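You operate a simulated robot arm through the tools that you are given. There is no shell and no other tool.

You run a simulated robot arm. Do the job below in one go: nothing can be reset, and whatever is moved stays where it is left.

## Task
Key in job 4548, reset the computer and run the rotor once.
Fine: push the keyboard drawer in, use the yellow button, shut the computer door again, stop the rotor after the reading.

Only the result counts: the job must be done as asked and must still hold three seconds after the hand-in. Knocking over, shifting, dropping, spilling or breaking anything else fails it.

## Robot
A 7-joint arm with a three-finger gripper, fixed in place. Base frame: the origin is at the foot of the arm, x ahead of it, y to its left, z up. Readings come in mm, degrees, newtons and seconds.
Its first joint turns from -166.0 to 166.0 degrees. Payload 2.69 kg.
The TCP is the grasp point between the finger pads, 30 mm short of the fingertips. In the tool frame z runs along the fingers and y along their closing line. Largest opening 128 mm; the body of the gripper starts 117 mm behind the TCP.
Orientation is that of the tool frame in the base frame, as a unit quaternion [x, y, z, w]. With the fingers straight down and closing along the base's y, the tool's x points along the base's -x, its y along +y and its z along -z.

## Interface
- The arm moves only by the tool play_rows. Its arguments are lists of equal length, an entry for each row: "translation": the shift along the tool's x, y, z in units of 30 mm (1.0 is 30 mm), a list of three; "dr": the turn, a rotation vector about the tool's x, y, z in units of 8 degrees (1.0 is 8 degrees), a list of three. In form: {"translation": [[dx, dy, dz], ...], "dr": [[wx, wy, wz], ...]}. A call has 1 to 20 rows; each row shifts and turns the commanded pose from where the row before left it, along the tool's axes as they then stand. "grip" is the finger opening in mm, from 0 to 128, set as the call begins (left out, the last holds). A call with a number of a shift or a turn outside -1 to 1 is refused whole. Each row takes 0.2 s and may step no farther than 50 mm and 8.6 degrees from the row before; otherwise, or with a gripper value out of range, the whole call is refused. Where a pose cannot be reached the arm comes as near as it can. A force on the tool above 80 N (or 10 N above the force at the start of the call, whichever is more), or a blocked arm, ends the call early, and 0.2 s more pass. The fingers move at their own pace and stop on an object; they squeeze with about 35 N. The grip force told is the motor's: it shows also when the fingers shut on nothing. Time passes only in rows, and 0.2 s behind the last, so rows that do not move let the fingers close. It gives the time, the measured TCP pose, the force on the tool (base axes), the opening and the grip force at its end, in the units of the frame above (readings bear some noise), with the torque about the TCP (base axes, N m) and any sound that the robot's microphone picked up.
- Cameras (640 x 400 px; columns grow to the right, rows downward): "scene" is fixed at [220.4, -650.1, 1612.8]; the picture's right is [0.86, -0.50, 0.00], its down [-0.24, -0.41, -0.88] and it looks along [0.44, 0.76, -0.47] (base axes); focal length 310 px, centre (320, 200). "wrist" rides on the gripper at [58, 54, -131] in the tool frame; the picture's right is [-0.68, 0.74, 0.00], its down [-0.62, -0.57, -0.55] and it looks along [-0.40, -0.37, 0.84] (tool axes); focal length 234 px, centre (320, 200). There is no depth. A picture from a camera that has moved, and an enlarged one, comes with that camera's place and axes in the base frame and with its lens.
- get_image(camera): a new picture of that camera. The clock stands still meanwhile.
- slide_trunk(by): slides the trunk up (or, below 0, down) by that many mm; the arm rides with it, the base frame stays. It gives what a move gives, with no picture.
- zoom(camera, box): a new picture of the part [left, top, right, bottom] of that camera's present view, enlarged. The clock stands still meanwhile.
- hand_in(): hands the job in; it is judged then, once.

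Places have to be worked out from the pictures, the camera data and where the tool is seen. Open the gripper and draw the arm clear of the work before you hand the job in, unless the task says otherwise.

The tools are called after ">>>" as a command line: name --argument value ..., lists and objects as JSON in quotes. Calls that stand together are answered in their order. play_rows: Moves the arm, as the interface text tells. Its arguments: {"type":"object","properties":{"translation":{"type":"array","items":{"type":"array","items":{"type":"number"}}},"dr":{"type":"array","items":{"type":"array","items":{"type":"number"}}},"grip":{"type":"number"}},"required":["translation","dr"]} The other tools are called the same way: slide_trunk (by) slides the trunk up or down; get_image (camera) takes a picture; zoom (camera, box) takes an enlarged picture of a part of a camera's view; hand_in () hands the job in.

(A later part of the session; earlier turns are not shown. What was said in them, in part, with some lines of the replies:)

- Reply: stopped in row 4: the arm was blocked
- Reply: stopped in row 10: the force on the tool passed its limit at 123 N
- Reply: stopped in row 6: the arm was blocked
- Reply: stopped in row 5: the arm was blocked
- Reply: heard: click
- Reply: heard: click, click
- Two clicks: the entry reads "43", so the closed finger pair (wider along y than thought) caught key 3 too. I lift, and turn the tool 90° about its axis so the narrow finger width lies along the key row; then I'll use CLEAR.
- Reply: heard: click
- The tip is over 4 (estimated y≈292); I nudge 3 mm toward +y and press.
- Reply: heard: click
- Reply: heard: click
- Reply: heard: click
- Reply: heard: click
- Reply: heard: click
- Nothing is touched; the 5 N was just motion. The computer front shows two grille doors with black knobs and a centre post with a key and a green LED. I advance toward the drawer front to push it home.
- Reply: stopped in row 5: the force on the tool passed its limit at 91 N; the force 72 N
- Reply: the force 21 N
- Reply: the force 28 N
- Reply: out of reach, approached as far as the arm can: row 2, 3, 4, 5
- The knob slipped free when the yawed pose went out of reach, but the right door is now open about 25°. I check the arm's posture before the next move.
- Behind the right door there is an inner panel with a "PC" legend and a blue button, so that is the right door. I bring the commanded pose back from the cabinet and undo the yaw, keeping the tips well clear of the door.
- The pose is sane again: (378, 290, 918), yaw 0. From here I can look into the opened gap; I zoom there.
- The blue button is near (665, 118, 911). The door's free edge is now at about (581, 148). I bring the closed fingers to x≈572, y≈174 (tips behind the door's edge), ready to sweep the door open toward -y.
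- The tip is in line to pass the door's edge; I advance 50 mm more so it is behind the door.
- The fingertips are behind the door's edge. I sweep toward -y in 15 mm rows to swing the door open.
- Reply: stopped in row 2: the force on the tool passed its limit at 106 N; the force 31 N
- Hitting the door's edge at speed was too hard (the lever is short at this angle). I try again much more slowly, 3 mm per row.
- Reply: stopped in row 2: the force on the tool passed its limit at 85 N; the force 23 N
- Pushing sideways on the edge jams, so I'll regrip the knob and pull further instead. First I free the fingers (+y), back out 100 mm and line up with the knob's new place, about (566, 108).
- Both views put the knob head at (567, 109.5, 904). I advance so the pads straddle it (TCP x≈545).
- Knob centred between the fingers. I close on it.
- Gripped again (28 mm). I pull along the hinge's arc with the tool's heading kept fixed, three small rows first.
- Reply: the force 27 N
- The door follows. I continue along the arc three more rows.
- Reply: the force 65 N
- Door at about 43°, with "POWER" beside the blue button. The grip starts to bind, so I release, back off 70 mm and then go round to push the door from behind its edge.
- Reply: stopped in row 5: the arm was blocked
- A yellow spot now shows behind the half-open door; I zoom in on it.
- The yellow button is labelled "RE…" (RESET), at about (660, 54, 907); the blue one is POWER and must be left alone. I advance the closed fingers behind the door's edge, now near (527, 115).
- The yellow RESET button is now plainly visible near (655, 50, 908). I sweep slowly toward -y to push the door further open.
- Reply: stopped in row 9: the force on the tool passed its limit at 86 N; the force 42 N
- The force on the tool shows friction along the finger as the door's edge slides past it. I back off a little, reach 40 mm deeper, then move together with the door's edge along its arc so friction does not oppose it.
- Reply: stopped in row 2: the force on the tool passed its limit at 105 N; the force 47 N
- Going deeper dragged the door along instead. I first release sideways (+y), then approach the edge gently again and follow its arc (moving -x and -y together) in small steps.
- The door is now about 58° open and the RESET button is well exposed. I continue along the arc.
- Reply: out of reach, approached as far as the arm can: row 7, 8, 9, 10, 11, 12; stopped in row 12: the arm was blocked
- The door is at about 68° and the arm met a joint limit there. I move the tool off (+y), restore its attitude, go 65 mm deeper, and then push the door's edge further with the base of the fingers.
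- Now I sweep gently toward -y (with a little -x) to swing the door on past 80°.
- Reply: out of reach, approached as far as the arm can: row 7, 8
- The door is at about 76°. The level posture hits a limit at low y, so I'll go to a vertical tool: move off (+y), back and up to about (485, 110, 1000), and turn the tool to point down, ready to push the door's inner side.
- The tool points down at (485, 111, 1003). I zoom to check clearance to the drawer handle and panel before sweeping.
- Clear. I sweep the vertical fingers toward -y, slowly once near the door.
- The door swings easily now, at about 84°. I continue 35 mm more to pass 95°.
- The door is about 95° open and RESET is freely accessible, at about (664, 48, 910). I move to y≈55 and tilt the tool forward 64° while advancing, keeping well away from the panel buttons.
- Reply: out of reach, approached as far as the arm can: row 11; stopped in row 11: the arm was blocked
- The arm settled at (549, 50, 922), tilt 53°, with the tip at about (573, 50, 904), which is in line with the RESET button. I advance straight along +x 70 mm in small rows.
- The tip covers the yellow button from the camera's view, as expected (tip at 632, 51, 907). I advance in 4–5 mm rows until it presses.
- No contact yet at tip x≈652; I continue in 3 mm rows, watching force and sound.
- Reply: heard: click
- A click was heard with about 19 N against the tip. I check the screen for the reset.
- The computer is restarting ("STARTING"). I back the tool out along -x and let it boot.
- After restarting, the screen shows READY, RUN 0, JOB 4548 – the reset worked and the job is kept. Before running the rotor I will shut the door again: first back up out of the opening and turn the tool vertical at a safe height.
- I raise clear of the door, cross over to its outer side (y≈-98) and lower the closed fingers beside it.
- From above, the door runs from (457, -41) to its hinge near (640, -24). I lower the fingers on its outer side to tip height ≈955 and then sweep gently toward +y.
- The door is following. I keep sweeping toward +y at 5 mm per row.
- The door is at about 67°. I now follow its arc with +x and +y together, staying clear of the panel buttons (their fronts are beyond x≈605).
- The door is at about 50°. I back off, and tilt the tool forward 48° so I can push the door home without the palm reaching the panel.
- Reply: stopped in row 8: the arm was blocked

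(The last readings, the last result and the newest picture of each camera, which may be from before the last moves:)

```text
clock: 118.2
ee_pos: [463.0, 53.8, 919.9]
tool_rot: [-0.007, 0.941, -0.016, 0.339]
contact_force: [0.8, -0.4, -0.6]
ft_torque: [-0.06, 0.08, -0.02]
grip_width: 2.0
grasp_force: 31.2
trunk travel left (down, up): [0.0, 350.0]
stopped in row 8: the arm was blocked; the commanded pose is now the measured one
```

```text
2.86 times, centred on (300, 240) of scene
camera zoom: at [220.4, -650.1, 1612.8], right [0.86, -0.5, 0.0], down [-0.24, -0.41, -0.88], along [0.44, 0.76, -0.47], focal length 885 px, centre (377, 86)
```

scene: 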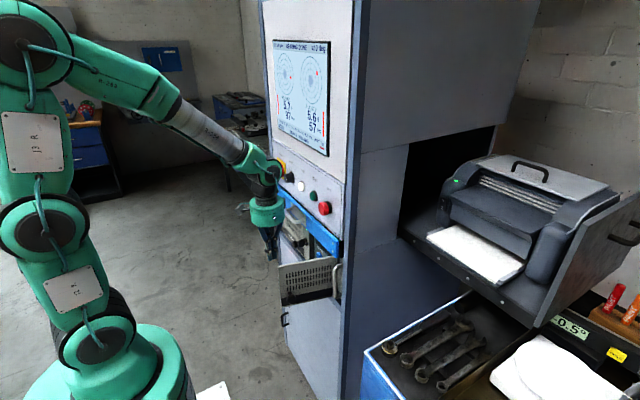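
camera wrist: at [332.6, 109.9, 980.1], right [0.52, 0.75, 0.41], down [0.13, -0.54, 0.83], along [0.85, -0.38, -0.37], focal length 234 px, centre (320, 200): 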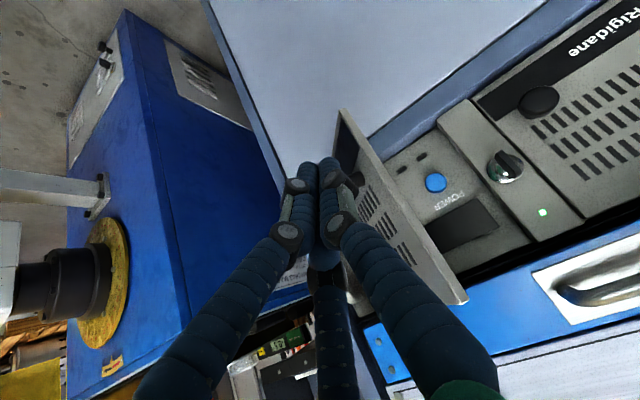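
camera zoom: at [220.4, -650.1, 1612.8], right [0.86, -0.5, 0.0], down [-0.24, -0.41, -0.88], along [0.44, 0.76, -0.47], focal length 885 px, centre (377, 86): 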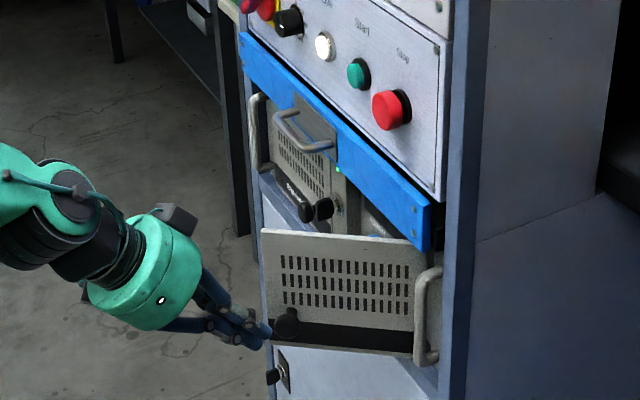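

The arm was blocked and sank to z≈920, but touched nothing. I move it up and sideways (y≈84, z≈960) so that the tip faces the door above its knob.

>>> play_rows --translation '[[-0.437, 0.477, -0.527], [-0.437, 0.477, -0.527]]' --dr '[[0, 0, 0], [0, 0, 0]]'

>>> get_image --camera "wrist"

>>> zoom --camera "scene" --box '[240, 170, 360, 310]'

```text
clock: 118.8
ee_pos: [464.4, 83.0, 961.0]
tool_rot: [-0.007, 0.94, -0.015, 0.341]
contact_force: [0.0, -0.8, -0.1]
ft_torque: [0.01, 0.0, 0.01]
grip_width: 2.1
grasp_force: 31.4
trunk travel left (down, up): [0.0, 350.0]
```

```text
taken
camera wrist: at [333.3, 139.0, 1021.0], right [0.52, 0.75, 0.41], down [0.12, -0.54, 0.83], along [0.85, -0.38, -0.37], focal length 234 px, centre (320, 200)
```

wrist: 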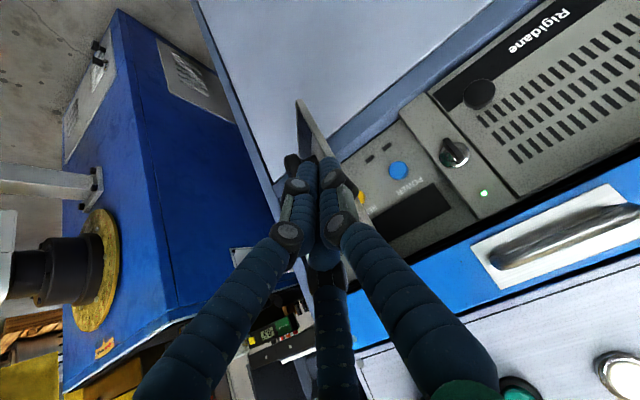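

```text
2.86 times, centred on (300, 240) of scene
camera zoom: at [220.4, -650.1, 1612.8], right [0.86, -0.5, 0.0], down [-0.24, -0.41, -0.88], along [0.44, 0.76, -0.47], focal length 885 px, centre (377, 86)
```

zoom: 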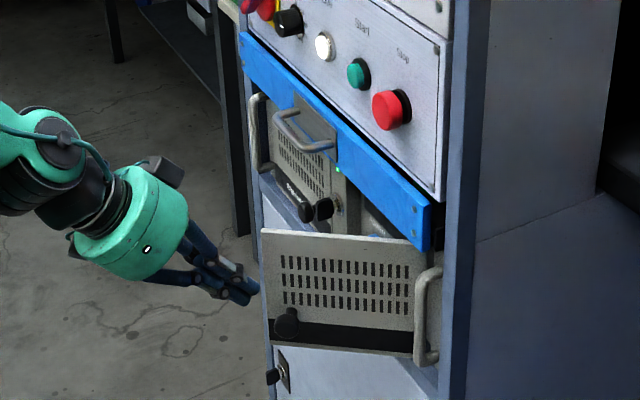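

The tip faces the door's outer face at about (484, 82, 938). I push the door toward closed, following its arc in small rows.

>>> play_rows --translation '[[-0.178, 0.007, 0.147], [-0.178, 0.007, 0.147], [-0.178, 0.007, 0.147], [-0.178, 0.007, 0.147], [-0.178, 0.007, 0.147], [-0.139, 0.167, 0.107], [-0.139, 0.167, 0.107], [-0.139, 0.167, 0.107], [-0.139, 0.167, 0.107]]' --dr '[[0, 0, 0], [0, 0, 0], [0, 0, 0], [0, 0, 0], [0, 0, 0], [0, 0, 0], [0, 0, 0], [0, 0, 0], [0, 0, 0]]'

>>> get_image --camera "wrist"

>>> zoom --camera "scene" --box '[240, 170, 360, 310]'

```text
clock: 119.7
ee_pos: [486.1, 84.2, 959.2]
tool_rot: [-0.009, 0.94, -0.014, 0.34]
contact_force: [0.3, -0.4, 0.4]
ft_torque: [0.0, -0.03, 0.01]
grip_width: 2.2
grasp_force: 31.4
trunk travel left (down, up): [0.0, 350.0]
stopped in row 4: the force on the tool passed its limit at 93 N (the readings are from after the stop); the commanded pose is now the measured one
```

```text
taken
camera wrist: at [355.5, 140.2, 1019.9], right [0.52, 0.75, 0.41], down [0.13, -0.54, 0.83], along [0.85, -0.38, -0.37], focal length 234 px, centre (320, 200)
```

wrist: 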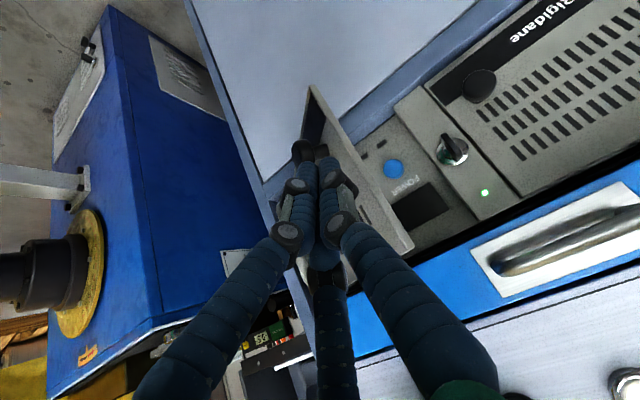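

```text
2.86 times, centred on (300, 240) of scene
camera zoom: at [220.4, -650.1, 1612.8], right [0.86, -0.5, 0.0], down [-0.24, -0.41, -0.88], along [0.44, 0.76, -0.47], focal length 885 px, centre (377, 86)
```

zoom: 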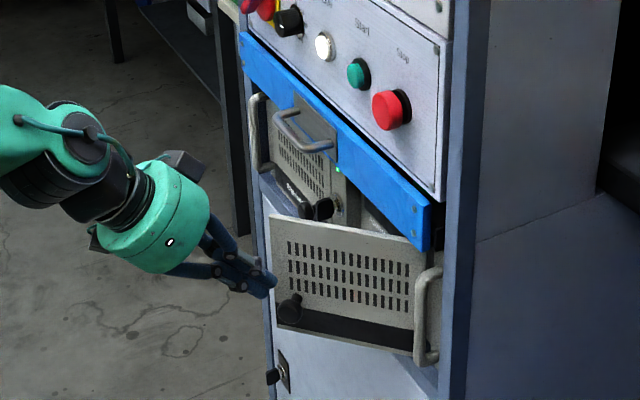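

The first touch set the door swinging (brief 93 N), now at about 43°. I continue slower, 4 mm per row.

>>> play_rows --translation '[[-0.084, 0.05, 0.066], [-0.084, 0.06, 0.066], [-0.084, 0.07, 0.066], [-0.084, 0.08, 0.066], [-0.084, 0.08, 0.066], [-0.084, 0.08, 0.066], [-0.084, 0.08, 0.066], [-0.084, 0.08, 0.066], [-0.084, 0.08, 0.066], [-0.084, 0.08, 0.066], [-0.084, 0.08, 0.066], [-0.084, 0.08, 0.066]]' --dr '[[0, 0, 0], [0, 0, 0], [0, 0, 0], [0, 0, 0], [0, 0, 0], [0, 0, 0], [0, 0, 0], [0, 0, 0], [0, 0, 0], [0, 0, 0], [0, 0, 0], [0, 0, 0]]'

>>> get_image --camera "wrist"

>>> zoom --camera "scene" --box '[240, 170, 360, 310]'

```text
clock: 122.3
ee_pos: [523.5, 112.1, 959.0]
tool_rot: [-0.01, 0.94, -0.014, 0.34]
contact_force: [0.4, -0.1, -0.6]
ft_torque: [0.0, 0.02, 0.01]
grip_width: 2.2
grasp_force: 31.4
trunk travel left (down, up): [0.0, 350.0]
```

```text
taken
camera wrist: at [393.3, 168.3, 1019.1], right [0.51, 0.75, 0.41], down [0.13, -0.54, 0.83], along [0.85, -0.38, -0.37], focal length 234 px, centre (320, 200)
```

wrist: 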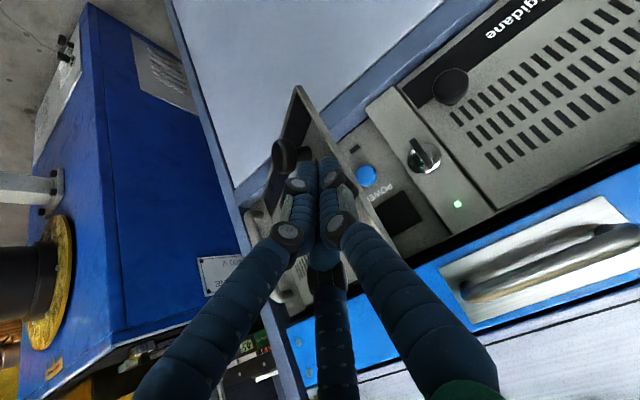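

```text
2.86 times, centred on (300, 240) of scene
camera zoom: at [220.4, -650.1, 1612.8], right [0.86, -0.5, 0.0], down [-0.24, -0.41, -0.88], along [0.44, 0.76, -0.47], focal length 885 px, centre (377, 86)
```

zoom: 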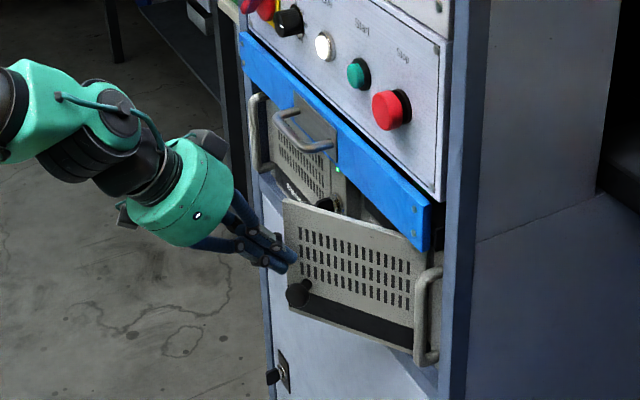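

Door at about 32°. I continue pushing, now mostly toward +x.

>>> play_rows --translation '[[-0.095, 0.06, 0.077], [-0.095, 0.06, 0.077], [-0.095, 0.06, 0.077], [-0.095, 0.055, 0.077], [-0.098, 0.05, 0.079], [-0.098, 0.05, 0.079], [-0.098, 0.045, 0.079], [-0.098, 0.045, 0.079], [-0.1, 0.04, 0.081], [-0.1, 0.04, 0.081], [-0.1, 0.035, 0.081], [-0.1, 0.035, 0.081]]' --dr '[[0, 0, 0], [0, 0, 0], [0, 0, 0], [0, 0, 0], [0, 0, 0], [0, 0, 0], [0, 0, 0], [0, 0, 0], [0, 0, 0], [0, 0, 0], [0, 0, 0], [0, 0, 0]]'

>>> get_image --camera "wrist"

>>> zoom --camera "scene" --box '[240, 170, 360, 310]'

```text
clock: 124.9
ee_pos: [568.4, 129.0, 959.5]
tool_rot: [-0.008, 0.94, -0.014, 0.34]
contact_force: [0.5, -0.7, -0.2]
ft_torque: [0.01, 0.01, 0.0]
grip_width: 2.2
grasp_force: 31.3
trunk travel left (down, up): [0.0, 350.0]
```

```text
taken
camera wrist: at [438.5, 184.9, 1020.2], right [0.51, 0.75, 0.41], down [0.13, -0.54, 0.83], along [0.85, -0.38, -0.37], focal length 234 px, centre (320, 200)
```

wrist: 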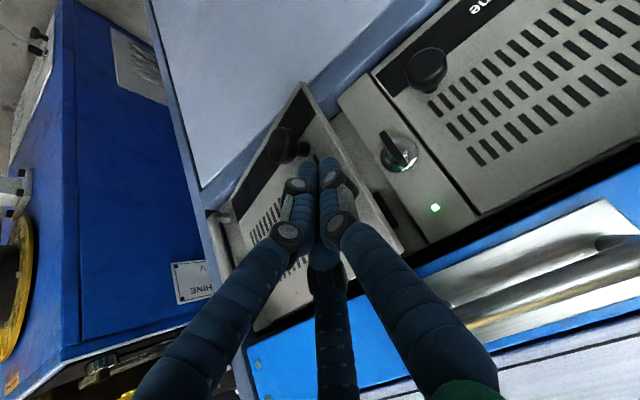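

```text
2.86 times, centred on (300, 240) of scene
camera zoom: at [220.4, -650.1, 1612.8], right [0.86, -0.5, 0.0], down [-0.24, -0.41, -0.88], along [0.44, 0.76, -0.47], focal length 885 px, centre (377, 86)
```

zoom: 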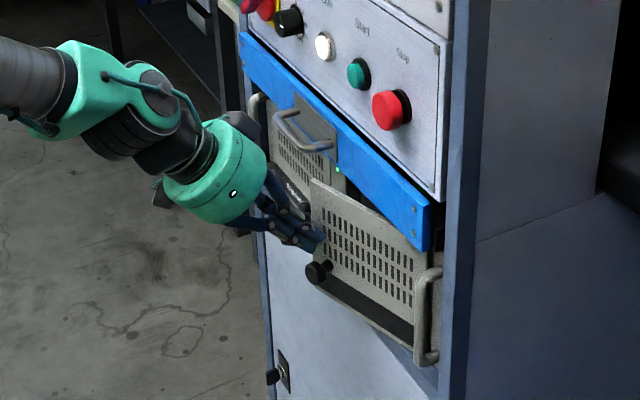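

Door at about 17°. For the last part the palm would come near the drawer handle, so I back off 40 mm and make the tool more level (76°) before pushing it home.

>>> play_rows --translation '[[0.515, 0, -0.425], [0.515, 0, -0.425], [0, 0, 0], [0, 0, 0], [0, 0, 0], [0, 0, 0], [0, 0, 0]]' --dr '[[0, 0, 0], [0, 0, 0], [0, -0.9, 0], [0, -0.9, 0], [0, -0.9, 0], [0, -0.9, 0], [0, -0.9, 0]]'

>>> get_image --camera "wrist"

>>> zoom --camera "scene" --box '[240, 170, 360, 310]'

```text
clock: 126.5
ee_pos: [529.3, 129.6, 959.1]
tool_rot: [-0.013, 0.789, -0.009, 0.614]
contact_force: [-0.6, -0.1, 0.5]
ft_torque: [0.01, 0.05, 0.01]
grip_width: 2.1
grasp_force: 31.3
trunk travel left (down, up): [0.0, 350.0]
```

```text
taken
camera wrist: at [385.6, 181.9, 931.3], right [0.16, 0.76, 0.63], down [-0.38, -0.55, 0.75], along [0.91, -0.36, 0.2], focal length 234 px, centre (320, 200)
```

wrist: 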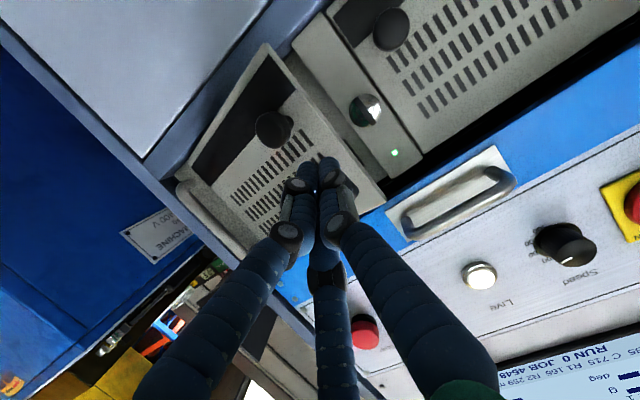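

```text
2.86 times, centred on (300, 240) of scene
camera zoom: at [220.4, -650.1, 1612.8], right [0.86, -0.5, 0.0], down [-0.24, -0.41, -0.88], along [0.44, 0.76, -0.47], focal length 885 px, centre (377, 86)
```

zoom: 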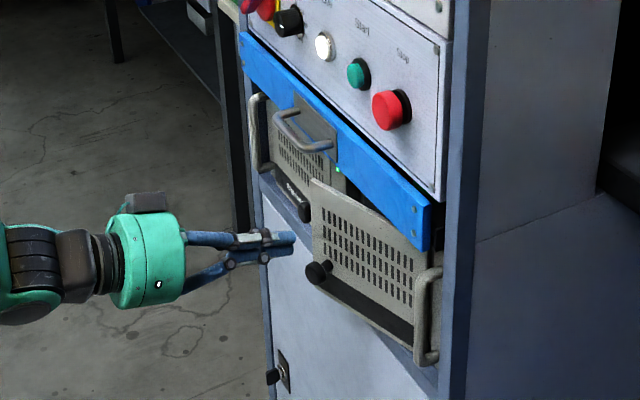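

Level again, tip at about (558, 130, 952). I push toward +x: 30 mm to reach the door, then slowly to close it.

>>> play_rows --translation '[[-0.041, 0.02, 0.16], [-0.041, 0.02, 0.16], [-0.041, 0.02, 0.16], [-0.041, 0.02, 0.16], [-0.041, 0.02, 0.16], [-0.025, 0.02, 0.097], [-0.025, 0.01, 0.097], [-0.025, 0.01, 0.097], [-0.025, 0.01, 0.097], [-0.025, 0.01, 0.097], [-0.025, 0.01, 0.097], [-0.025, 0.01, 0.097], [-0.025, 0.01, 0.097], [-0.025, 0.01, 0.097], [-0.025, 0.01, 0.097]]' --dr '[[0, 0, 0], [0, 0, 0], [0, 0, 0], [0, 0, 0], [0, 0, 0], [0, 0, 0], [0, 0, 0], [0, 0, 0], [0, 0, 0], [0, 0, 0], [0, 0, 0], [0, 0, 0], [0, 0, 0], [0, 0, 0], [0, 0, 0]]'

>>> zoom --camera "scene" --box '[240, 170, 360, 310]'

>>> get_image --camera "wrist"

```text
clock: 129.7
ee_pos: [584.1, 135.4, 958.9]
tool_rot: [-0.013, 0.79, -0.01, 0.613]
contact_force: [0.1, 0.0, -0.3]
ft_torque: [-0.02, 0.03, -0.01]
grip_width: 2.0
grasp_force: 31.4
trunk travel left (down, up): [0.0, 350.0]
```

```text
2.86 times, centred on (300, 240) of scene
camera zoom: at [220.4, -650.1, 1612.8], right [0.86, -0.5, 0.0], down [-0.24, -0.41, -0.88], along [0.44, 0.76, -0.47], focal length 885 px, centre (377, 86)
```

zoom: 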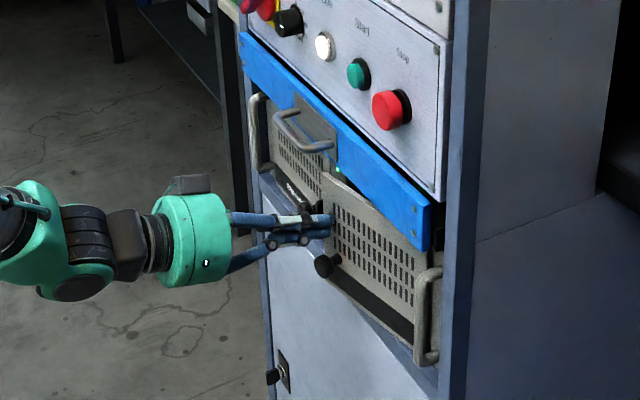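

```text
taken
camera wrist: at [440.0, 188.5, 931.8], right [0.16, 0.76, 0.63], down [-0.38, -0.54, 0.75], along [0.91, -0.36, 0.2], focal length 234 px, centre (320, 200)
```

wrist: 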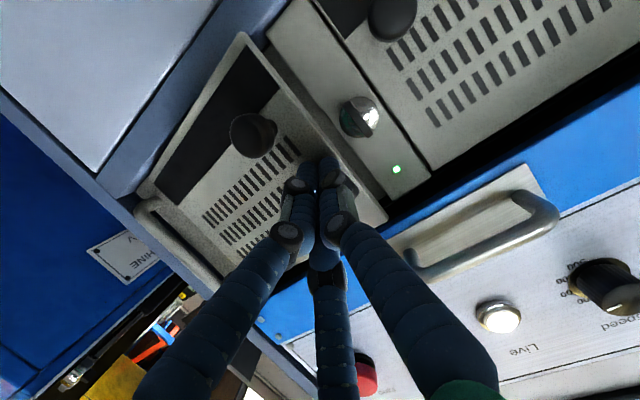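

Nearly shut. I continue at 3 mm per row until it seats.

>>> play_rows --translation '[[-0.025, 0.005, 0.097], [-0.025, 0.005, 0.097], [-0.025, 0.005, 0.097], [-0.025, 0.005, 0.097], [-0.025, 0.005, 0.097], [-0.025, 0.005, 0.097], [-0.025, 0, 0.097], [-0.025, 0, 0.097], [-0.025, 0, 0.097], [-0.025, 0, 0.097], [-0.025, 0, 0.097], [-0.025, 0, 0.097]]' --dr '[[0, 0, 0], [0, 0, 0], [0, 0, 0], [0, 0, 0], [0, 0, 0], [0, 0, 0], [0, 0, 0], [0, 0, 0], [0, 0, 0], [0, 0, 0], [0, 0, 0], [0, 0, 0]]'

>>> zoom --camera "scene" --box '[240, 170, 360, 310]'

>>> get_image --camera "wrist"

```text
clock: 132.3
ee_pos: [616.9, 137.1, 961.7]
tool_rot: [-0.014, 0.789, -0.01, 0.614]
contact_force: [-49.1, 0.5, 8.9]
ft_torque: [0.0, -0.72, -0.21]
grip_width: 2.1
grasp_force: 31.8
trunk travel left (down, up): [0.0, 350.0]
```

```text
2.86 times, centred on (300, 240) of scene
camera zoom: at [220.4, -650.1, 1612.8], right [0.86, -0.5, 0.0], down [-0.24, -0.41, -0.88], along [0.44, 0.76, -0.47], focal length 885 px, centre (377, 86)
```

zoom: 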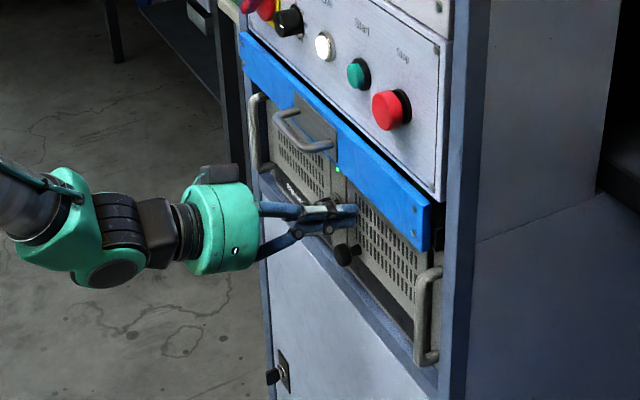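

```text
taken
camera wrist: at [474.0, 189.4, 933.9], right [0.16, 0.76, 0.63], down [-0.38, -0.54, 0.75], along [0.91, -0.36, 0.2], focal length 234 px, centre (320, 200)
```

wrist: 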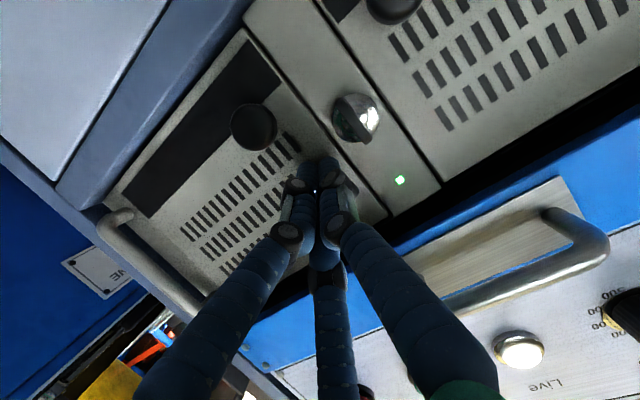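

The door is seated (49 N against it, flush in both views). I withdraw slowly, then raise in front of the panel for the Start button.

>>> play_rows --translation '[[0.05, 0, -0.2], [0.12, 0, -0.48], [0.245, 0, -0.969], [0.245, 0, -0.969], [0.245, 0, -0.969]]' --dr '[[0, 0, 0], [0, 0, 0], [0, 0, 0], [0, 0, 0], [0, 0, 0]]'

>>> play_rows --translation '[[-0.95, -0.2, -0.24], [-0.95, -0.2, -0.24], [-0.95, -0.2, -0.24], [-0.95, -0.2, -0.24], [-0.95, -0.2, -0.24], [-0.95, -0.2, -0.24], [-0.95, -0.2, -0.24], [0, 0, 0], [0, 0, 0]]' --dr '[[0, 0, 0], [0, 0, 0], [0, 0, 0], [0, 0, 0], [0, 0, 0], [0, 0, 0], [0, 0, 0], [0, 0.9, 0], [0, 0.9, 0]]'

>>> get_image --camera "wrist"

>>> get_image --camera "scene"

```text
clock: 133.5
ee_pos: [508.7, 137.7, 958.1]
tool_rot: [-0.013, 0.789, -0.01, 0.614]
contact_force: [0.4, -0.2, 0.1]
ft_torque: [-0.01, 0.01, -0.03]
grip_width: 2.1
grasp_force: 31.5
trunk travel left (down, up): [0.0, 350.0]
```

```text
clock: 135.5
ee_pos: [511.6, 100.2, 1167.9]
tool_rot: [-0.011, 0.861, -0.012, 0.508]
contact_force: [0.9, 0.7, 0.0]
ft_torque: [-0.04, 0.03, -0.03]
grip_width: 2.2
grasp_force: 31.3
trunk travel left (down, up): [0.0, 350.0]
```

```text
taken
camera wrist: at [366.1, 154.5, 1177.4], right [0.32, 0.76, 0.57], down [-0.18, -0.54, 0.82], along [0.93, -0.37, -0.04], focal length 234 px, centre (320, 200)
```

wrist: 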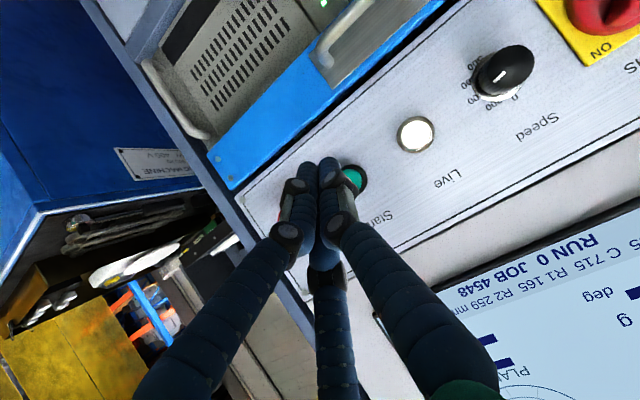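

```text
taken
```

scene: 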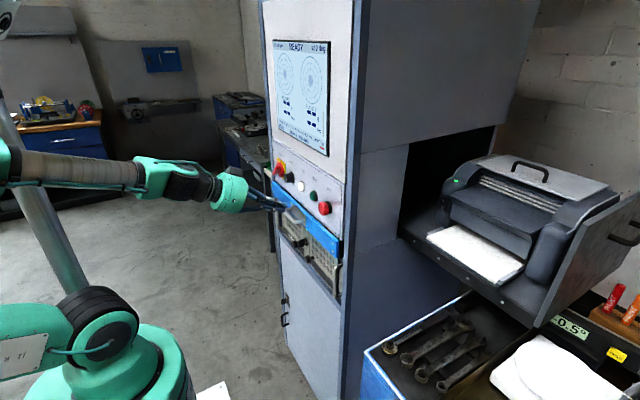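

READY with JOB 4548; the Start button is at about (618, 97, 1169) and the tip is just left-below its line. I line up and advance to about 20 mm before it.

>>> play_rows --translation '[[-0.29, -0.11, -0.16], [-0.177, -0.003, 0.32], [-0.177, -0.003, 0.32], [-0.177, -0.003, 0.32], [-0.177, -0.003, 0.32], [-0.177, -0.003, 0.32]]' --dr '[[0, 0, 0], [0, 0, 0], [0, 0, 0], [0, 0, 0], [0, 0, 0], [0, 0, 0]]'

>>> zoom --camera "wrist" --box '[200, 80, 480, 260]'

>>> zoom --camera "scene" --box '[255, 150, 345, 240]'

```text
clock: 136.9
ee_pos: [565.0, 98.6, 1176.8]
tool_rot: [-0.011, 0.86, -0.012, 0.51]
contact_force: [-0.1, 0.6, 0.0]
ft_torque: [-0.01, -0.02, 0.02]
grip_width: 2.2
grasp_force: 31.2
trunk travel left (down, up): [0.0, 350.0]
```

```text
2.22 times, centred on (340, 170) of wrist
camera zoom: at [419.2, 151.5, 1186.7], right [0.32, 0.76, 0.57], down [-0.18, -0.54, 0.82], along [0.93, -0.37, -0.03], focal length 520 px, centre (276, 267)
```

zoom: 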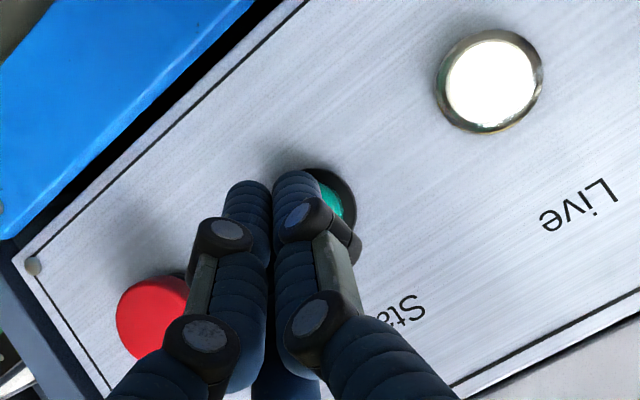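

```text
4.44 times, centred on (300, 195) of scene
camera zoom: at [220.4, -650.1, 1612.8], right [0.86, -0.5, 0.0], down [-0.24, -0.41, -0.88], along [0.44, 0.76, -0.47], focal length 1377 px, centre (409, 222)
```

zoom: 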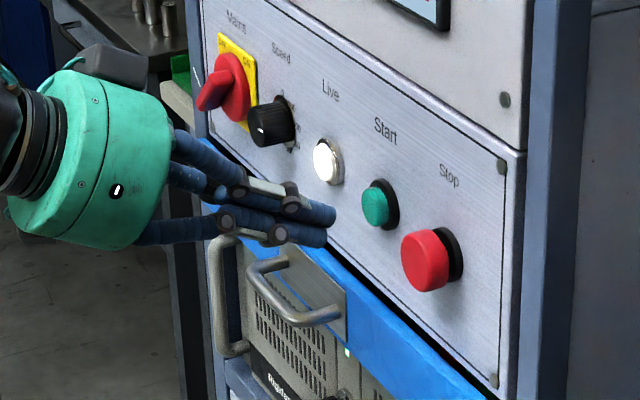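

The Start head is at about (627, 99, 1168), straight ahead of the tip. I advance slowly until it clicks.

>>> play_rows --translation '[[-0.08, 0, 0.146], [-0.08, 0, 0.146], [-0.08, 0, 0.146], [-0.08, 0, 0.146], [-0.048, 0, 0.088], [-0.048, 0, 0.088]]' --dr '[[0, 0, 0], [0, 0, 0], [0, 0, 0], [0, 0, 0], [0, 0, 0], [0, 0, 0]]'

>>> zoom --camera "scene" --box '[265, 35, 335, 165]'

```text
clock: 138.3
ee_pos: [589.1, 97.9, 1176.4]
tool_rot: [-0.012, 0.86, -0.011, 0.51]
contact_force: [-0.6, -0.3, -1.0]
ft_torque: [-0.02, -0.02, -0.03]
grip_width: 2.0
grasp_force: 32.1
trunk travel left (down, up): [0.0, 350.0]
```

```text
3.08 times, centred on (300, 100) of scene
camera zoom: at [220.4, -650.1, 1612.8], right [0.86, -0.5, 0.0], down [-0.24, -0.41, -0.88], along [0.44, 0.76, -0.47], focal length 953 px, centre (382, 508)
```

zoom: 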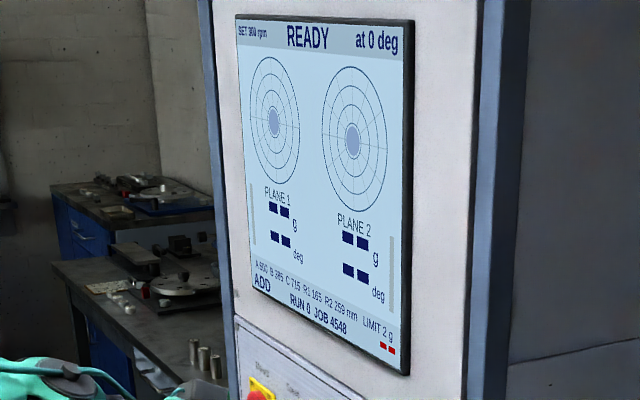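

No contact yet (tip x≈615). Three more 3 mm rows.

>>> play_rows --translation '[[-0.048, 0, 0.088], [-0.048, 0, 0.088], [-0.048, 0, 0.088]]' --dr '[[0, 0, 0], [0, 0, 0], [0, 0, 0]]'

>>> zoom --camera "scene" --box '[255, 150, 345, 240]'

```text
clock: 139.1
ee_pos: [597.5, 98.5, 1176.6]
tool_rot: [-0.011, 0.86, -0.013, 0.51]
contact_force: [-11.6, -2.3, 0.4]
ft_torque: [-0.02, -0.03, -0.11]
grip_width: 2.4
grasp_force: 31.4
trunk travel left (down, up): [0.0, 350.0]
heard: click
```

```text
4.44 times, centred on (300, 195) of scene
camera zoom: at [220.4, -650.1, 1612.8], right [0.86, -0.5, 0.0], down [-0.24, -0.41, -0.88], along [0.44, 0.76, -0.47], focal length 1377 px, centre (409, 222)
```

zoom: 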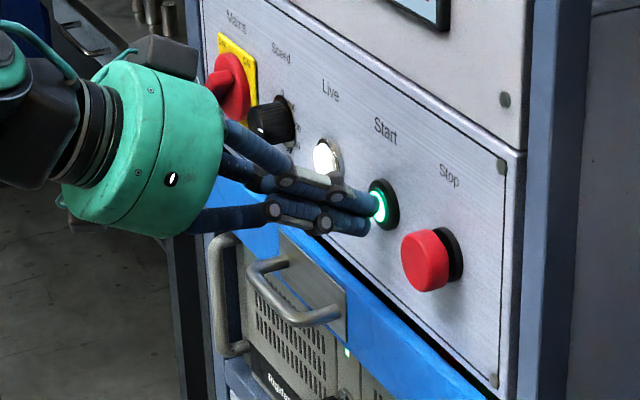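

Click heard and the Start button is lit. I withdraw 50 mm and watch the screen.

>>> play_rows --translation '[[0.1, 0, -0.18], [0.24, 0, -0.44], [0.24, 0, -0.44], [0.24, 0, -0.44]]' --dr '[[0, 0, 0], [0, 0, 0], [0, 0, 0], [0, 0, 0]]'

>>> zoom --camera "scene" --box '[265, 35, 335, 165]'

>>> get_image --camera "wrist"

```text
clock: 140.1
ee_pos: [550.2, 97.0, 1179.4]
tool_rot: [-0.012, 0.86, -0.012, 0.51]
contact_force: [1.3, 0.4, 0.5]
ft_torque: [-0.01, 0.01, 0.0]
grip_width: 2.3
grasp_force: 31.5
trunk travel left (down, up): [0.0, 350.0]
```

```text
3.08 times, centred on (300, 100) of scene
camera zoom: at [220.4, -650.1, 1612.8], right [0.86, -0.5, 0.0], down [-0.24, -0.41, -0.88], along [0.44, 0.76, -0.47], focal length 953 px, centre (382, 508)
```

zoom: 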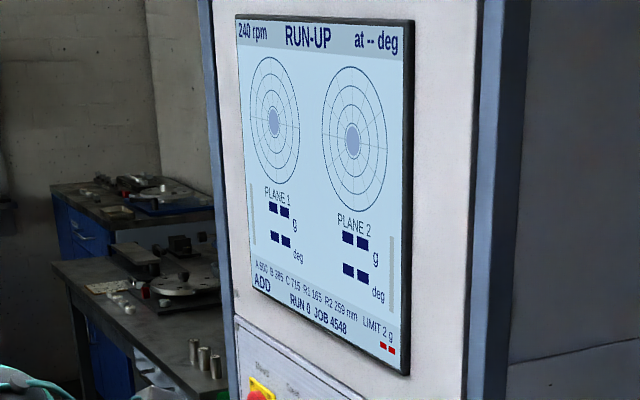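

```text
taken
camera wrist: at [404.5, 150.6, 1187.9], right [0.32, 0.76, 0.57], down [-0.18, -0.54, 0.82], along [0.93, -0.37, -0.04], focal length 234 px, centre (320, 200)
```

wrist: 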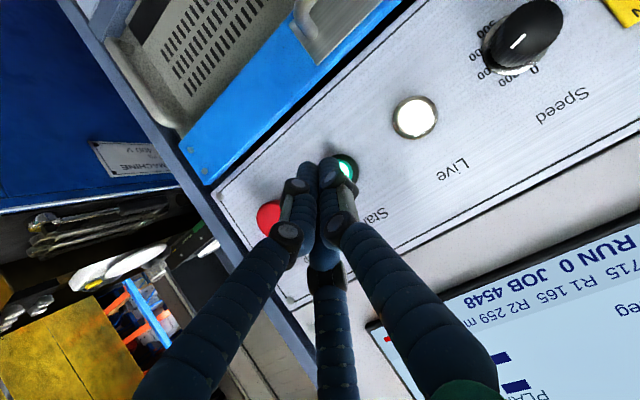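

The rotor is running up (240 rpm). I wait with idle rows and check again.

>>> play_rows --translation '[[0, 0, 0], [0, 0, 0], [0, 0, 0], [0, 0, 0], [0, 0, 0], [0, 0, 0], [0, 0, 0], [0, 0, 0], [0, 0, 0], [0, 0, 0]]' --dr '[[0, 0, 0], [0, 0, 0], [0, 0, 0], [0, 0, 0], [0, 0, 0], [0, 0, 0], [0, 0, 0], [0, 0, 0], [0, 0, 0], [0, 0, 0]]'

>>> zoom --camera "scene" --box '[265, 35, 335, 165]'

```text
clock: 142.3
ee_pos: [548.3, 97.5, 1178.8]
tool_rot: [-0.011, 0.86, -0.012, 0.51]
contact_force: [-0.5, 0.0, 0.0]
ft_torque: [-0.01, -0.01, 0.04]
grip_width: 2.0
grasp_force: 31.3
trunk travel left (down, up): [0.0, 350.0]
```

```text
3.08 times, centred on (300, 100) of scene
camera zoom: at [220.4, -650.1, 1612.8], right [0.86, -0.5, 0.0], down [-0.24, -0.41, -0.88], along [0.44, 0.76, -0.47], focal length 953 px, centre (382, 508)
```

zoom: 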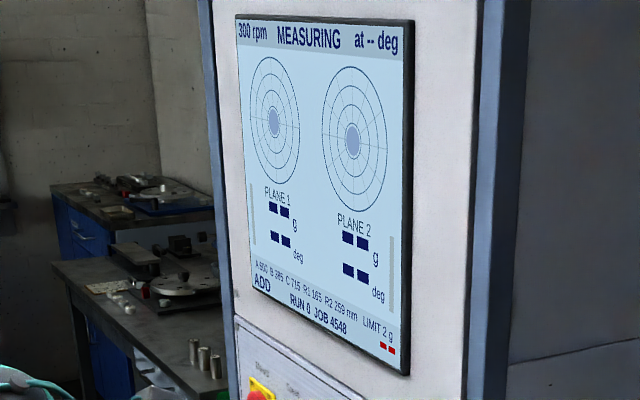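

It is MEASURING at 300 rpm. I wait a little longer.

>>> play_rows --translation '[[0, 0, 0], [0, 0, 0], [0, 0, 0], [0, 0, 0], [0, 0, 0], [0, 0, 0], [0, 0, 0], [0, 0, 0], [0, 0, 0], [0, 0, 0]]' --dr '[[0, 0, 0], [0, 0, 0], [0, 0, 0], [0, 0, 0], [0, 0, 0], [0, 0, 0], [0, 0, 0], [0, 0, 0], [0, 0, 0], [0, 0, 0]]'

>>> zoom --camera "scene" --box '[265, 35, 335, 165]'

```text
clock: 144.5
ee_pos: [550.0, 96.6, 1178.7]
tool_rot: [-0.012, 0.861, -0.011, 0.509]
contact_force: [0.0, 0.6, 0.2]
ft_torque: [0.02, 0.02, 0.05]
grip_width: 2.3
grasp_force: 31.4
trunk travel left (down, up): [0.0, 350.0]
```

```text
3.08 times, centred on (300, 100) of scene
camera zoom: at [220.4, -650.1, 1612.8], right [0.86, -0.5, 0.0], down [-0.24, -0.41, -0.88], along [0.44, 0.76, -0.47], focal length 953 px, centre (382, 508)
```

zoom: 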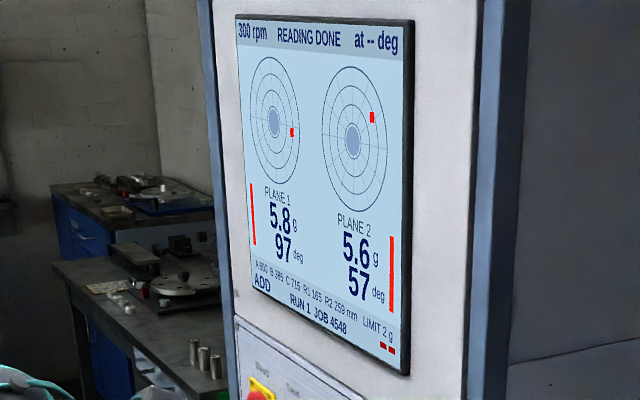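

READING DONE, RUN 1, JOB 4548, still turning at 300 rpm. I'll stop it: the Stop head is near (618, 11, 1167). I back off 50 mm, tilt to 45° and shift to y≈11.

>>> play_rows --translation '[[0.4, 0, -0.73], [0.4, 0, -0.73], [0, 0, 0], [0, 0, 0], [0, -0.7, 0], [0, -0.7, 0], [0, -0.7, 0], [0, -0.7, 0]]' --dr '[[0, 0, 0], [0, 0, 0], [0, 1, 0], [0, 1, 0], [0, 0, 0], [0, 0, 0], [0, 0, 0], [0, 0, 0]]'

>>> get_image --camera "wrist"

>>> zoom --camera "scene" --box '[245, 140, 355, 250]'

```text
clock: 146.3
ee_pos: [498.5, 13.4, 1181.3]
tool_rot: [-0.011, 0.923, -0.013, 0.386]
contact_force: [0.2, 0.5, -0.5]
ft_torque: [0.03, -0.05, -0.02]
grip_width: 2.0
grasp_force: 31.8
trunk travel left (down, up): [0.0, 350.0]
```

```text
taken
camera wrist: at [362.0, 67.9, 1229.1], right [0.47, 0.76, 0.46], down [0.05, -0.54, 0.84], along [0.88, -0.37, -0.29], focal length 234 px, centre (320, 200)
```

wrist: 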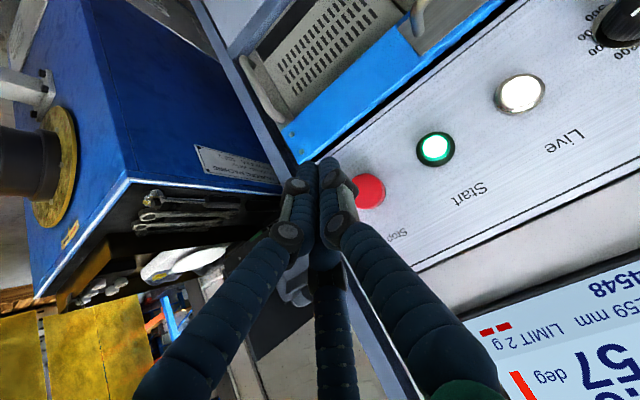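

```text
3.64 times, centred on (300, 195) of scene
camera zoom: at [220.4, -650.1, 1612.8], right [0.86, -0.5, 0.0], down [-0.24, -0.41, -0.88], along [0.44, 0.76, -0.47], focal length 1126 px, centre (393, 218)
```

zoom: 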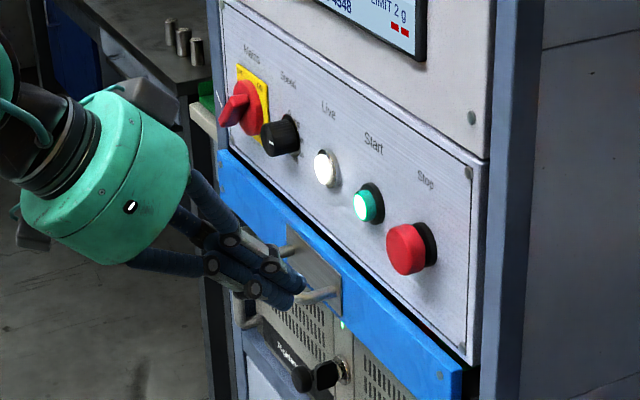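

Stop refines to (621, 18, 1167); the tip is at (520, 13, 1160). I advance 70 mm toward it, shifting 5 mm to +y.

>>> play_rows --translation '[[-0.235, 0.027, 0.238], [-0.235, 0.027, 0.238], [-0.235, 0.027, 0.238], [-0.235, 0.027, 0.238], [-0.235, 0.027, 0.238], [-0.235, 0.027, 0.238], [-0.235, 0.027, 0.238]]' --dr '[[0, 0, 0], [0, 0, 0], [0, 0, 0], [0, 0, 0], [0, 0, 0], [0, 0, 0], [0, 0, 0]]'

>>> zoom --camera "wrist" --box '[200, 80, 480, 260]'

>>> zoom --camera "scene" --box '[245, 140, 355, 250]'

```text
clock: 147.9
ee_pos: [567.0, 19.8, 1180.3]
tool_rot: [-0.01, 0.923, -0.013, 0.385]
contact_force: [-0.3, -1.2, -0.3]
ft_torque: [-0.02, 0.0, 0.04]
grip_width: 2.2
grasp_force: 31.5
trunk travel left (down, up): [0.0, 350.0]
```

```text
2.22 times, centred on (340, 170) of wrist
camera zoom: at [431.3, 75.4, 1227.6], right [0.47, 0.76, 0.46], down [0.05, -0.54, 0.84], along [0.88, -0.37, -0.29], focal length 520 px, centre (276, 267)
```

zoom: 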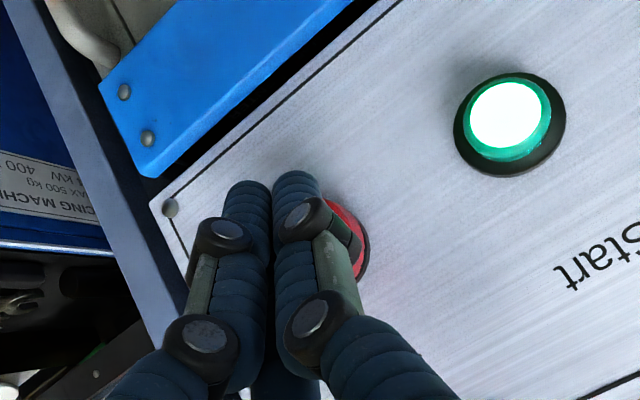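

```text
3.64 times, centred on (300, 195) of scene
camera zoom: at [220.4, -650.1, 1612.8], right [0.86, -0.5, 0.0], down [-0.24, -0.41, -0.88], along [0.44, 0.76, -0.47], focal length 1126 px, centre (393, 218)
```

zoom: 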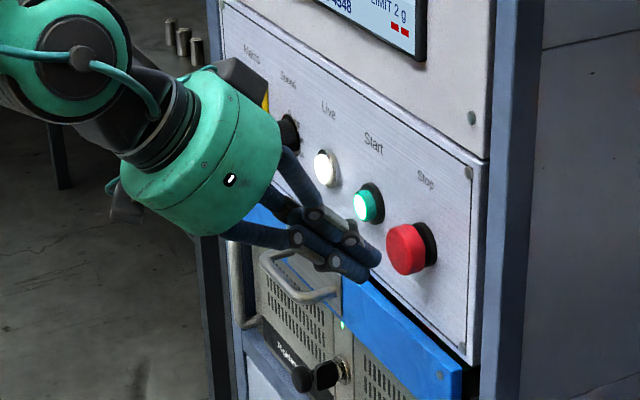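

In line with Stop. I advance in 3 mm rows until it clicks.

>>> play_rows --translation '[[-0.071, 0, 0.072], [-0.071, 0, 0.072], [-0.071, 0, 0.072], [-0.071, 0, 0.072]]' --dr '[[0, 0, 0], [0, 0, 0], [0, 0, 0], [0, 0, 0]]'

```text
clock: 148.9
ee_pos: [580.7, 20.2, 1179.2]
tool_rot: [-0.009, 0.923, -0.014, 0.385]
contact_force: [-0.2, -0.1, -0.6]
ft_torque: [0.0, 0.01, -0.02]
grip_width: 2.1
grasp_force: 31.8
trunk travel left (down, up): [0.0, 350.0]
```

No contact yet (leading corner at x≈607). Three more small rows.

>>> play_rows --translation '[[-0.071, 0, 0.072], [-0.071, 0, 0.072], [-0.071, 0, 0.072]]' --dr '[[0, 0, 0], [0, 0, 0], [0, 0, 0]]'

>>> zoom --camera "scene" --box '[245, 140, 355, 250]'

```text
clock: 149.7
ee_pos: [588.4, 19.5, 1178.4]
tool_rot: [-0.009, 0.923, -0.013, 0.384]
contact_force: [-21.6, -1.0, -0.5]
ft_torque: [-0.04, 0.16, -0.16]
grip_width: 2.0
grasp_force: 31.4
trunk travel left (down, up): [0.0, 350.0]
heard: click
```

```text
3.64 times, centred on (300, 195) of scene
camera zoom: at [220.4, -650.1, 1612.8], right [0.86, -0.5, 0.0], down [-0.24, -0.41, -0.88], along [0.44, 0.76, -0.47], focal length 1126 px, centre (393, 218)
```

zoom: 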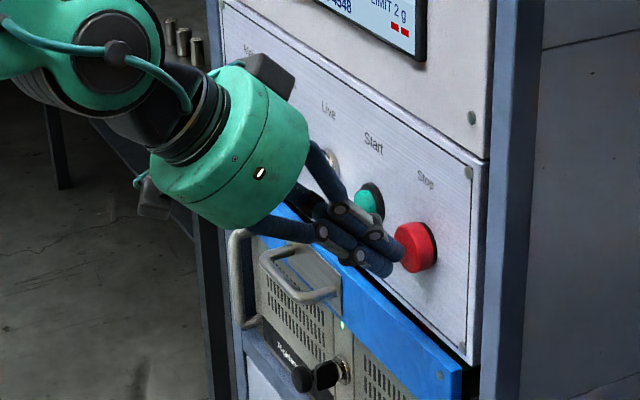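

Click heard and the Start lamp went out. I withdraw well back from the panel and check the screen.

>>> play_rows --translation '[[0.15, 0, -0.15], [0.45, 0, -0.45], [0.6, 0, -0.6], [0.7, 0, -0.7], [0.7, 0, -0.7]]' --dr '[[0, 0, 0], [0, 0, 0], [0, 0, 0], [0, 0, 0], [0, 0, 0]]'

>>> zoom --camera "scene" --box '[265, 35, 335, 165]'

>>> get_image --camera "scene"

>>> get_image --camera "wrist"

```text
clock: 150.9
ee_pos: [480.3, 20.6, 1176.3]
tool_rot: [-0.01, 0.923, -0.013, 0.385]
contact_force: [-0.1, 0.0, -0.7]
ft_torque: [0.01, 0.05, -0.02]
grip_width: 2.1
grasp_force: 31.8
trunk travel left (down, up): [0.0, 350.0]
```

```text
3.08 times, centred on (300, 100) of scene
camera zoom: at [220.4, -650.1, 1612.8], right [0.86, -0.5, 0.0], down [-0.24, -0.41, -0.88], along [0.44, 0.76, -0.47], focal length 953 px, centre (382, 508)
```

zoom: 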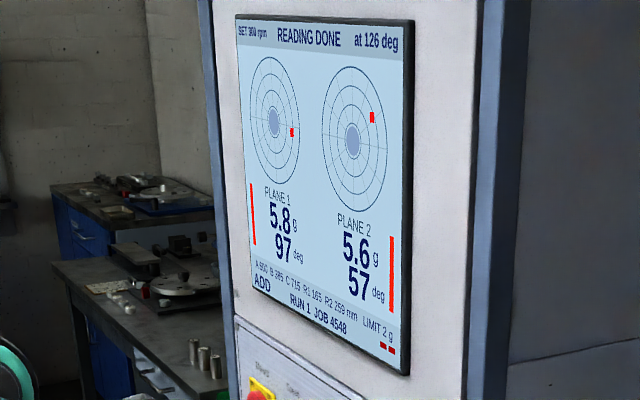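

```text
taken
```

scene: 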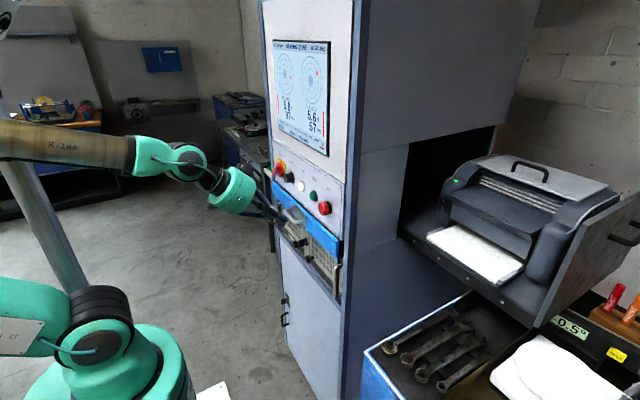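

```text
taken
camera wrist: at [343.7, 75.8, 1225.9], right [0.47, 0.76, 0.46], down [0.05, -0.54, 0.84], along [0.88, -0.37, -0.29], focal length 234 px, centre (320, 200)
```

wrist: 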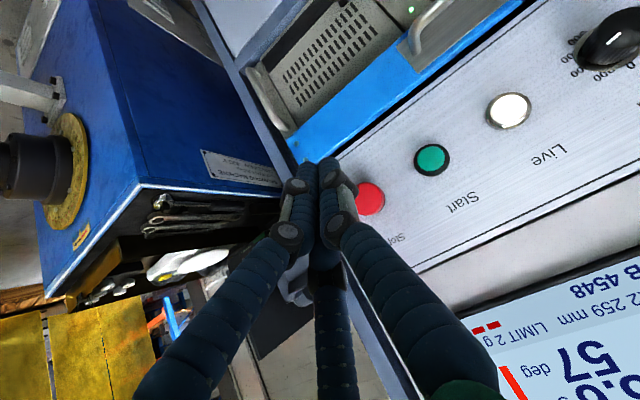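

READING DONE, RUN 1, JOB 4548, rotor at rest at 126 deg. I draw the arm back and up, turn the tool down, open the gripper, and inspect the cabinet once more.

>>> play_rows --translation '[[0.7, 0, -0.7], [0.7, 0, -0.7], [-0.7, 0, -0.7], [-0.7, 0, -0.7], [-0.7, 0, -0.7], [0, 0, 0], [0, 0, 0], [0, 0, 0], [0, 0, 0], [0, 0, 0], [0, 0, 0]]' --dr '[[0, 0, 0], [0, 0, 0], [0, 0, 0], [0, 0, 0], [0, 0, 0], [0, 0.94, 0], [0, 0.94, 0], [0, 0.94, 0], [0, 0.94, 0], [0, 0.94, 0], [0, 0.94, 0]]' --grip 100

>>> get_image --camera "scene"

>>> zoom --camera "scene" --box '[255, 170, 355, 300]'

>>> zoom --camera "scene" --box '[265, 35, 335, 165]'

```text
clock: 153.3
ee_pos: [419.5, 19.9, 1267.5]
tool_rot: [-0.003, 1.0, -0.016, 0.001]
contact_force: [-0.6, -1.1, -0.2]
ft_torque: [0.01, -0.11, 0.04]
grip_width: 99.6
grasp_force: 0.0
trunk travel left (down, up): [0.0, 350.0]
```

```text
taken
```

scene: 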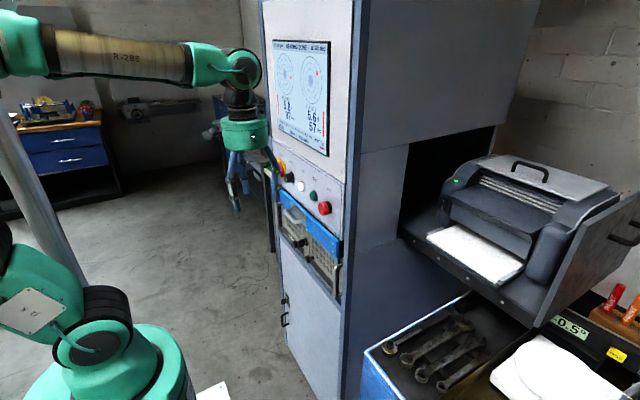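

```text
3.08 times, centred on (305, 235) of scene
camera zoom: at [220.4, -650.1, 1612.8], right [0.86, -0.5, 0.0], down [-0.24, -0.41, -0.88], along [0.44, 0.76, -0.47], focal length 953 px, centre (366, 92)
```

zoom: 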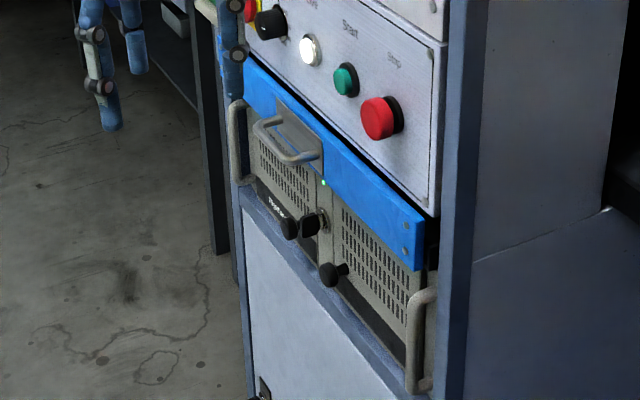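

```text
3.08 times, centred on (300, 100) of scene
camera zoom: at [220.4, -650.1, 1612.8], right [0.86, -0.5, 0.0], down [-0.24, -0.41, -0.88], along [0.44, 0.76, -0.47], focal length 953 px, centre (382, 508)
```

zoom: 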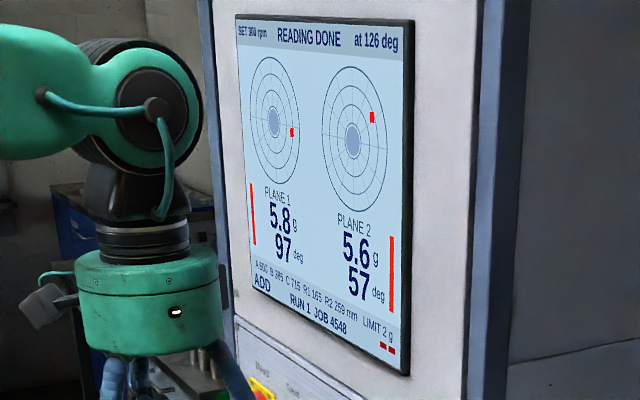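

Door shut, drawer in, key unchanged, screen shows READING DONE, RUN 1, JOB 4548. I draw the arm a bit further back to be clear.

>>> play_rows --translation '[[0.9, 0, 0], [0.9, 0, 0], [0.9, 0, 0], [0, 0, 0], [0, 0, 0]]' --dr '[[0, 0, 0], [0, 0, 0], [0, 0, 0], [0, 0, 0], [0, 0, 0]]'

>>> zoom --camera "scene" --box '[240, 20, 360, 220]'

```text
clock: 154.5
ee_pos: [336.9, 22.1, 1265.3]
tool_rot: [-0.003, 1.0, -0.016, 0.002]
contact_force: [-0.2, 0.5, 0.9]
ft_torque: [-0.01, 0.0, -0.01]
grip_width: 99.8
grasp_force: 0.1
trunk travel left (down, up): [0.0, 350.0]
```

```text
2.00 times, centred on (300, 120) of scene
camera zoom: at [220.4, -650.1, 1612.8], right [0.86, -0.5, 0.0], down [-0.24, -0.41, -0.88], along [0.44, 0.76, -0.47], focal length 620 px, centre (360, 360)
```

zoom: 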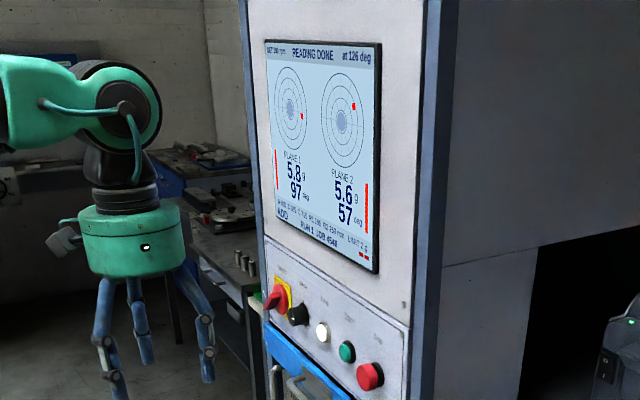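

Everything holds: job 4548 keyed in, computer reset, one run read (RUN 1), rotor stopped, door shut, arm clear with the gripper open. I hand in the job.

>>> hand_in

```text
The job is handed in.
```

I keyed in job 4548, reset the computer, ran the rotor once and handed the job in. The hand-in was accepted, but no verdict came back.

- **Job number:** the screen showed JOB 4548 after ENTER. My first press of 4 also caught 3, so I used CLEAR and keyed it again. The number was still there after the reset.
- **Reset:** I pushed the keyboard drawer in, opened the computer's right-hand door and pressed the yellow RESET button. The screen went to STARTING and then READY.
- **Rotor run:** I pressed Start. The rotor ran up to 300 rpm and the screen showed READING DONE, RUN 1. The reading was 5.8 g at 97 deg (plane 1) and 5.6 g at 57 deg (plane 2).
- **Stop:** I pressed Stop after the reading; the rotor came to rest at 126 deg.
- **How it was left:** the keyboard drawer is in, the computer door is shut, the gripper is open and the arm is clear of the cabinet.

A few contacts briefly went over the 80 N limit: the drawer's end stop, the computer door, and what looked like the arm touching itself. The highest was 123 N. I saw nothing displaced or damaged in the pictures afterwards.
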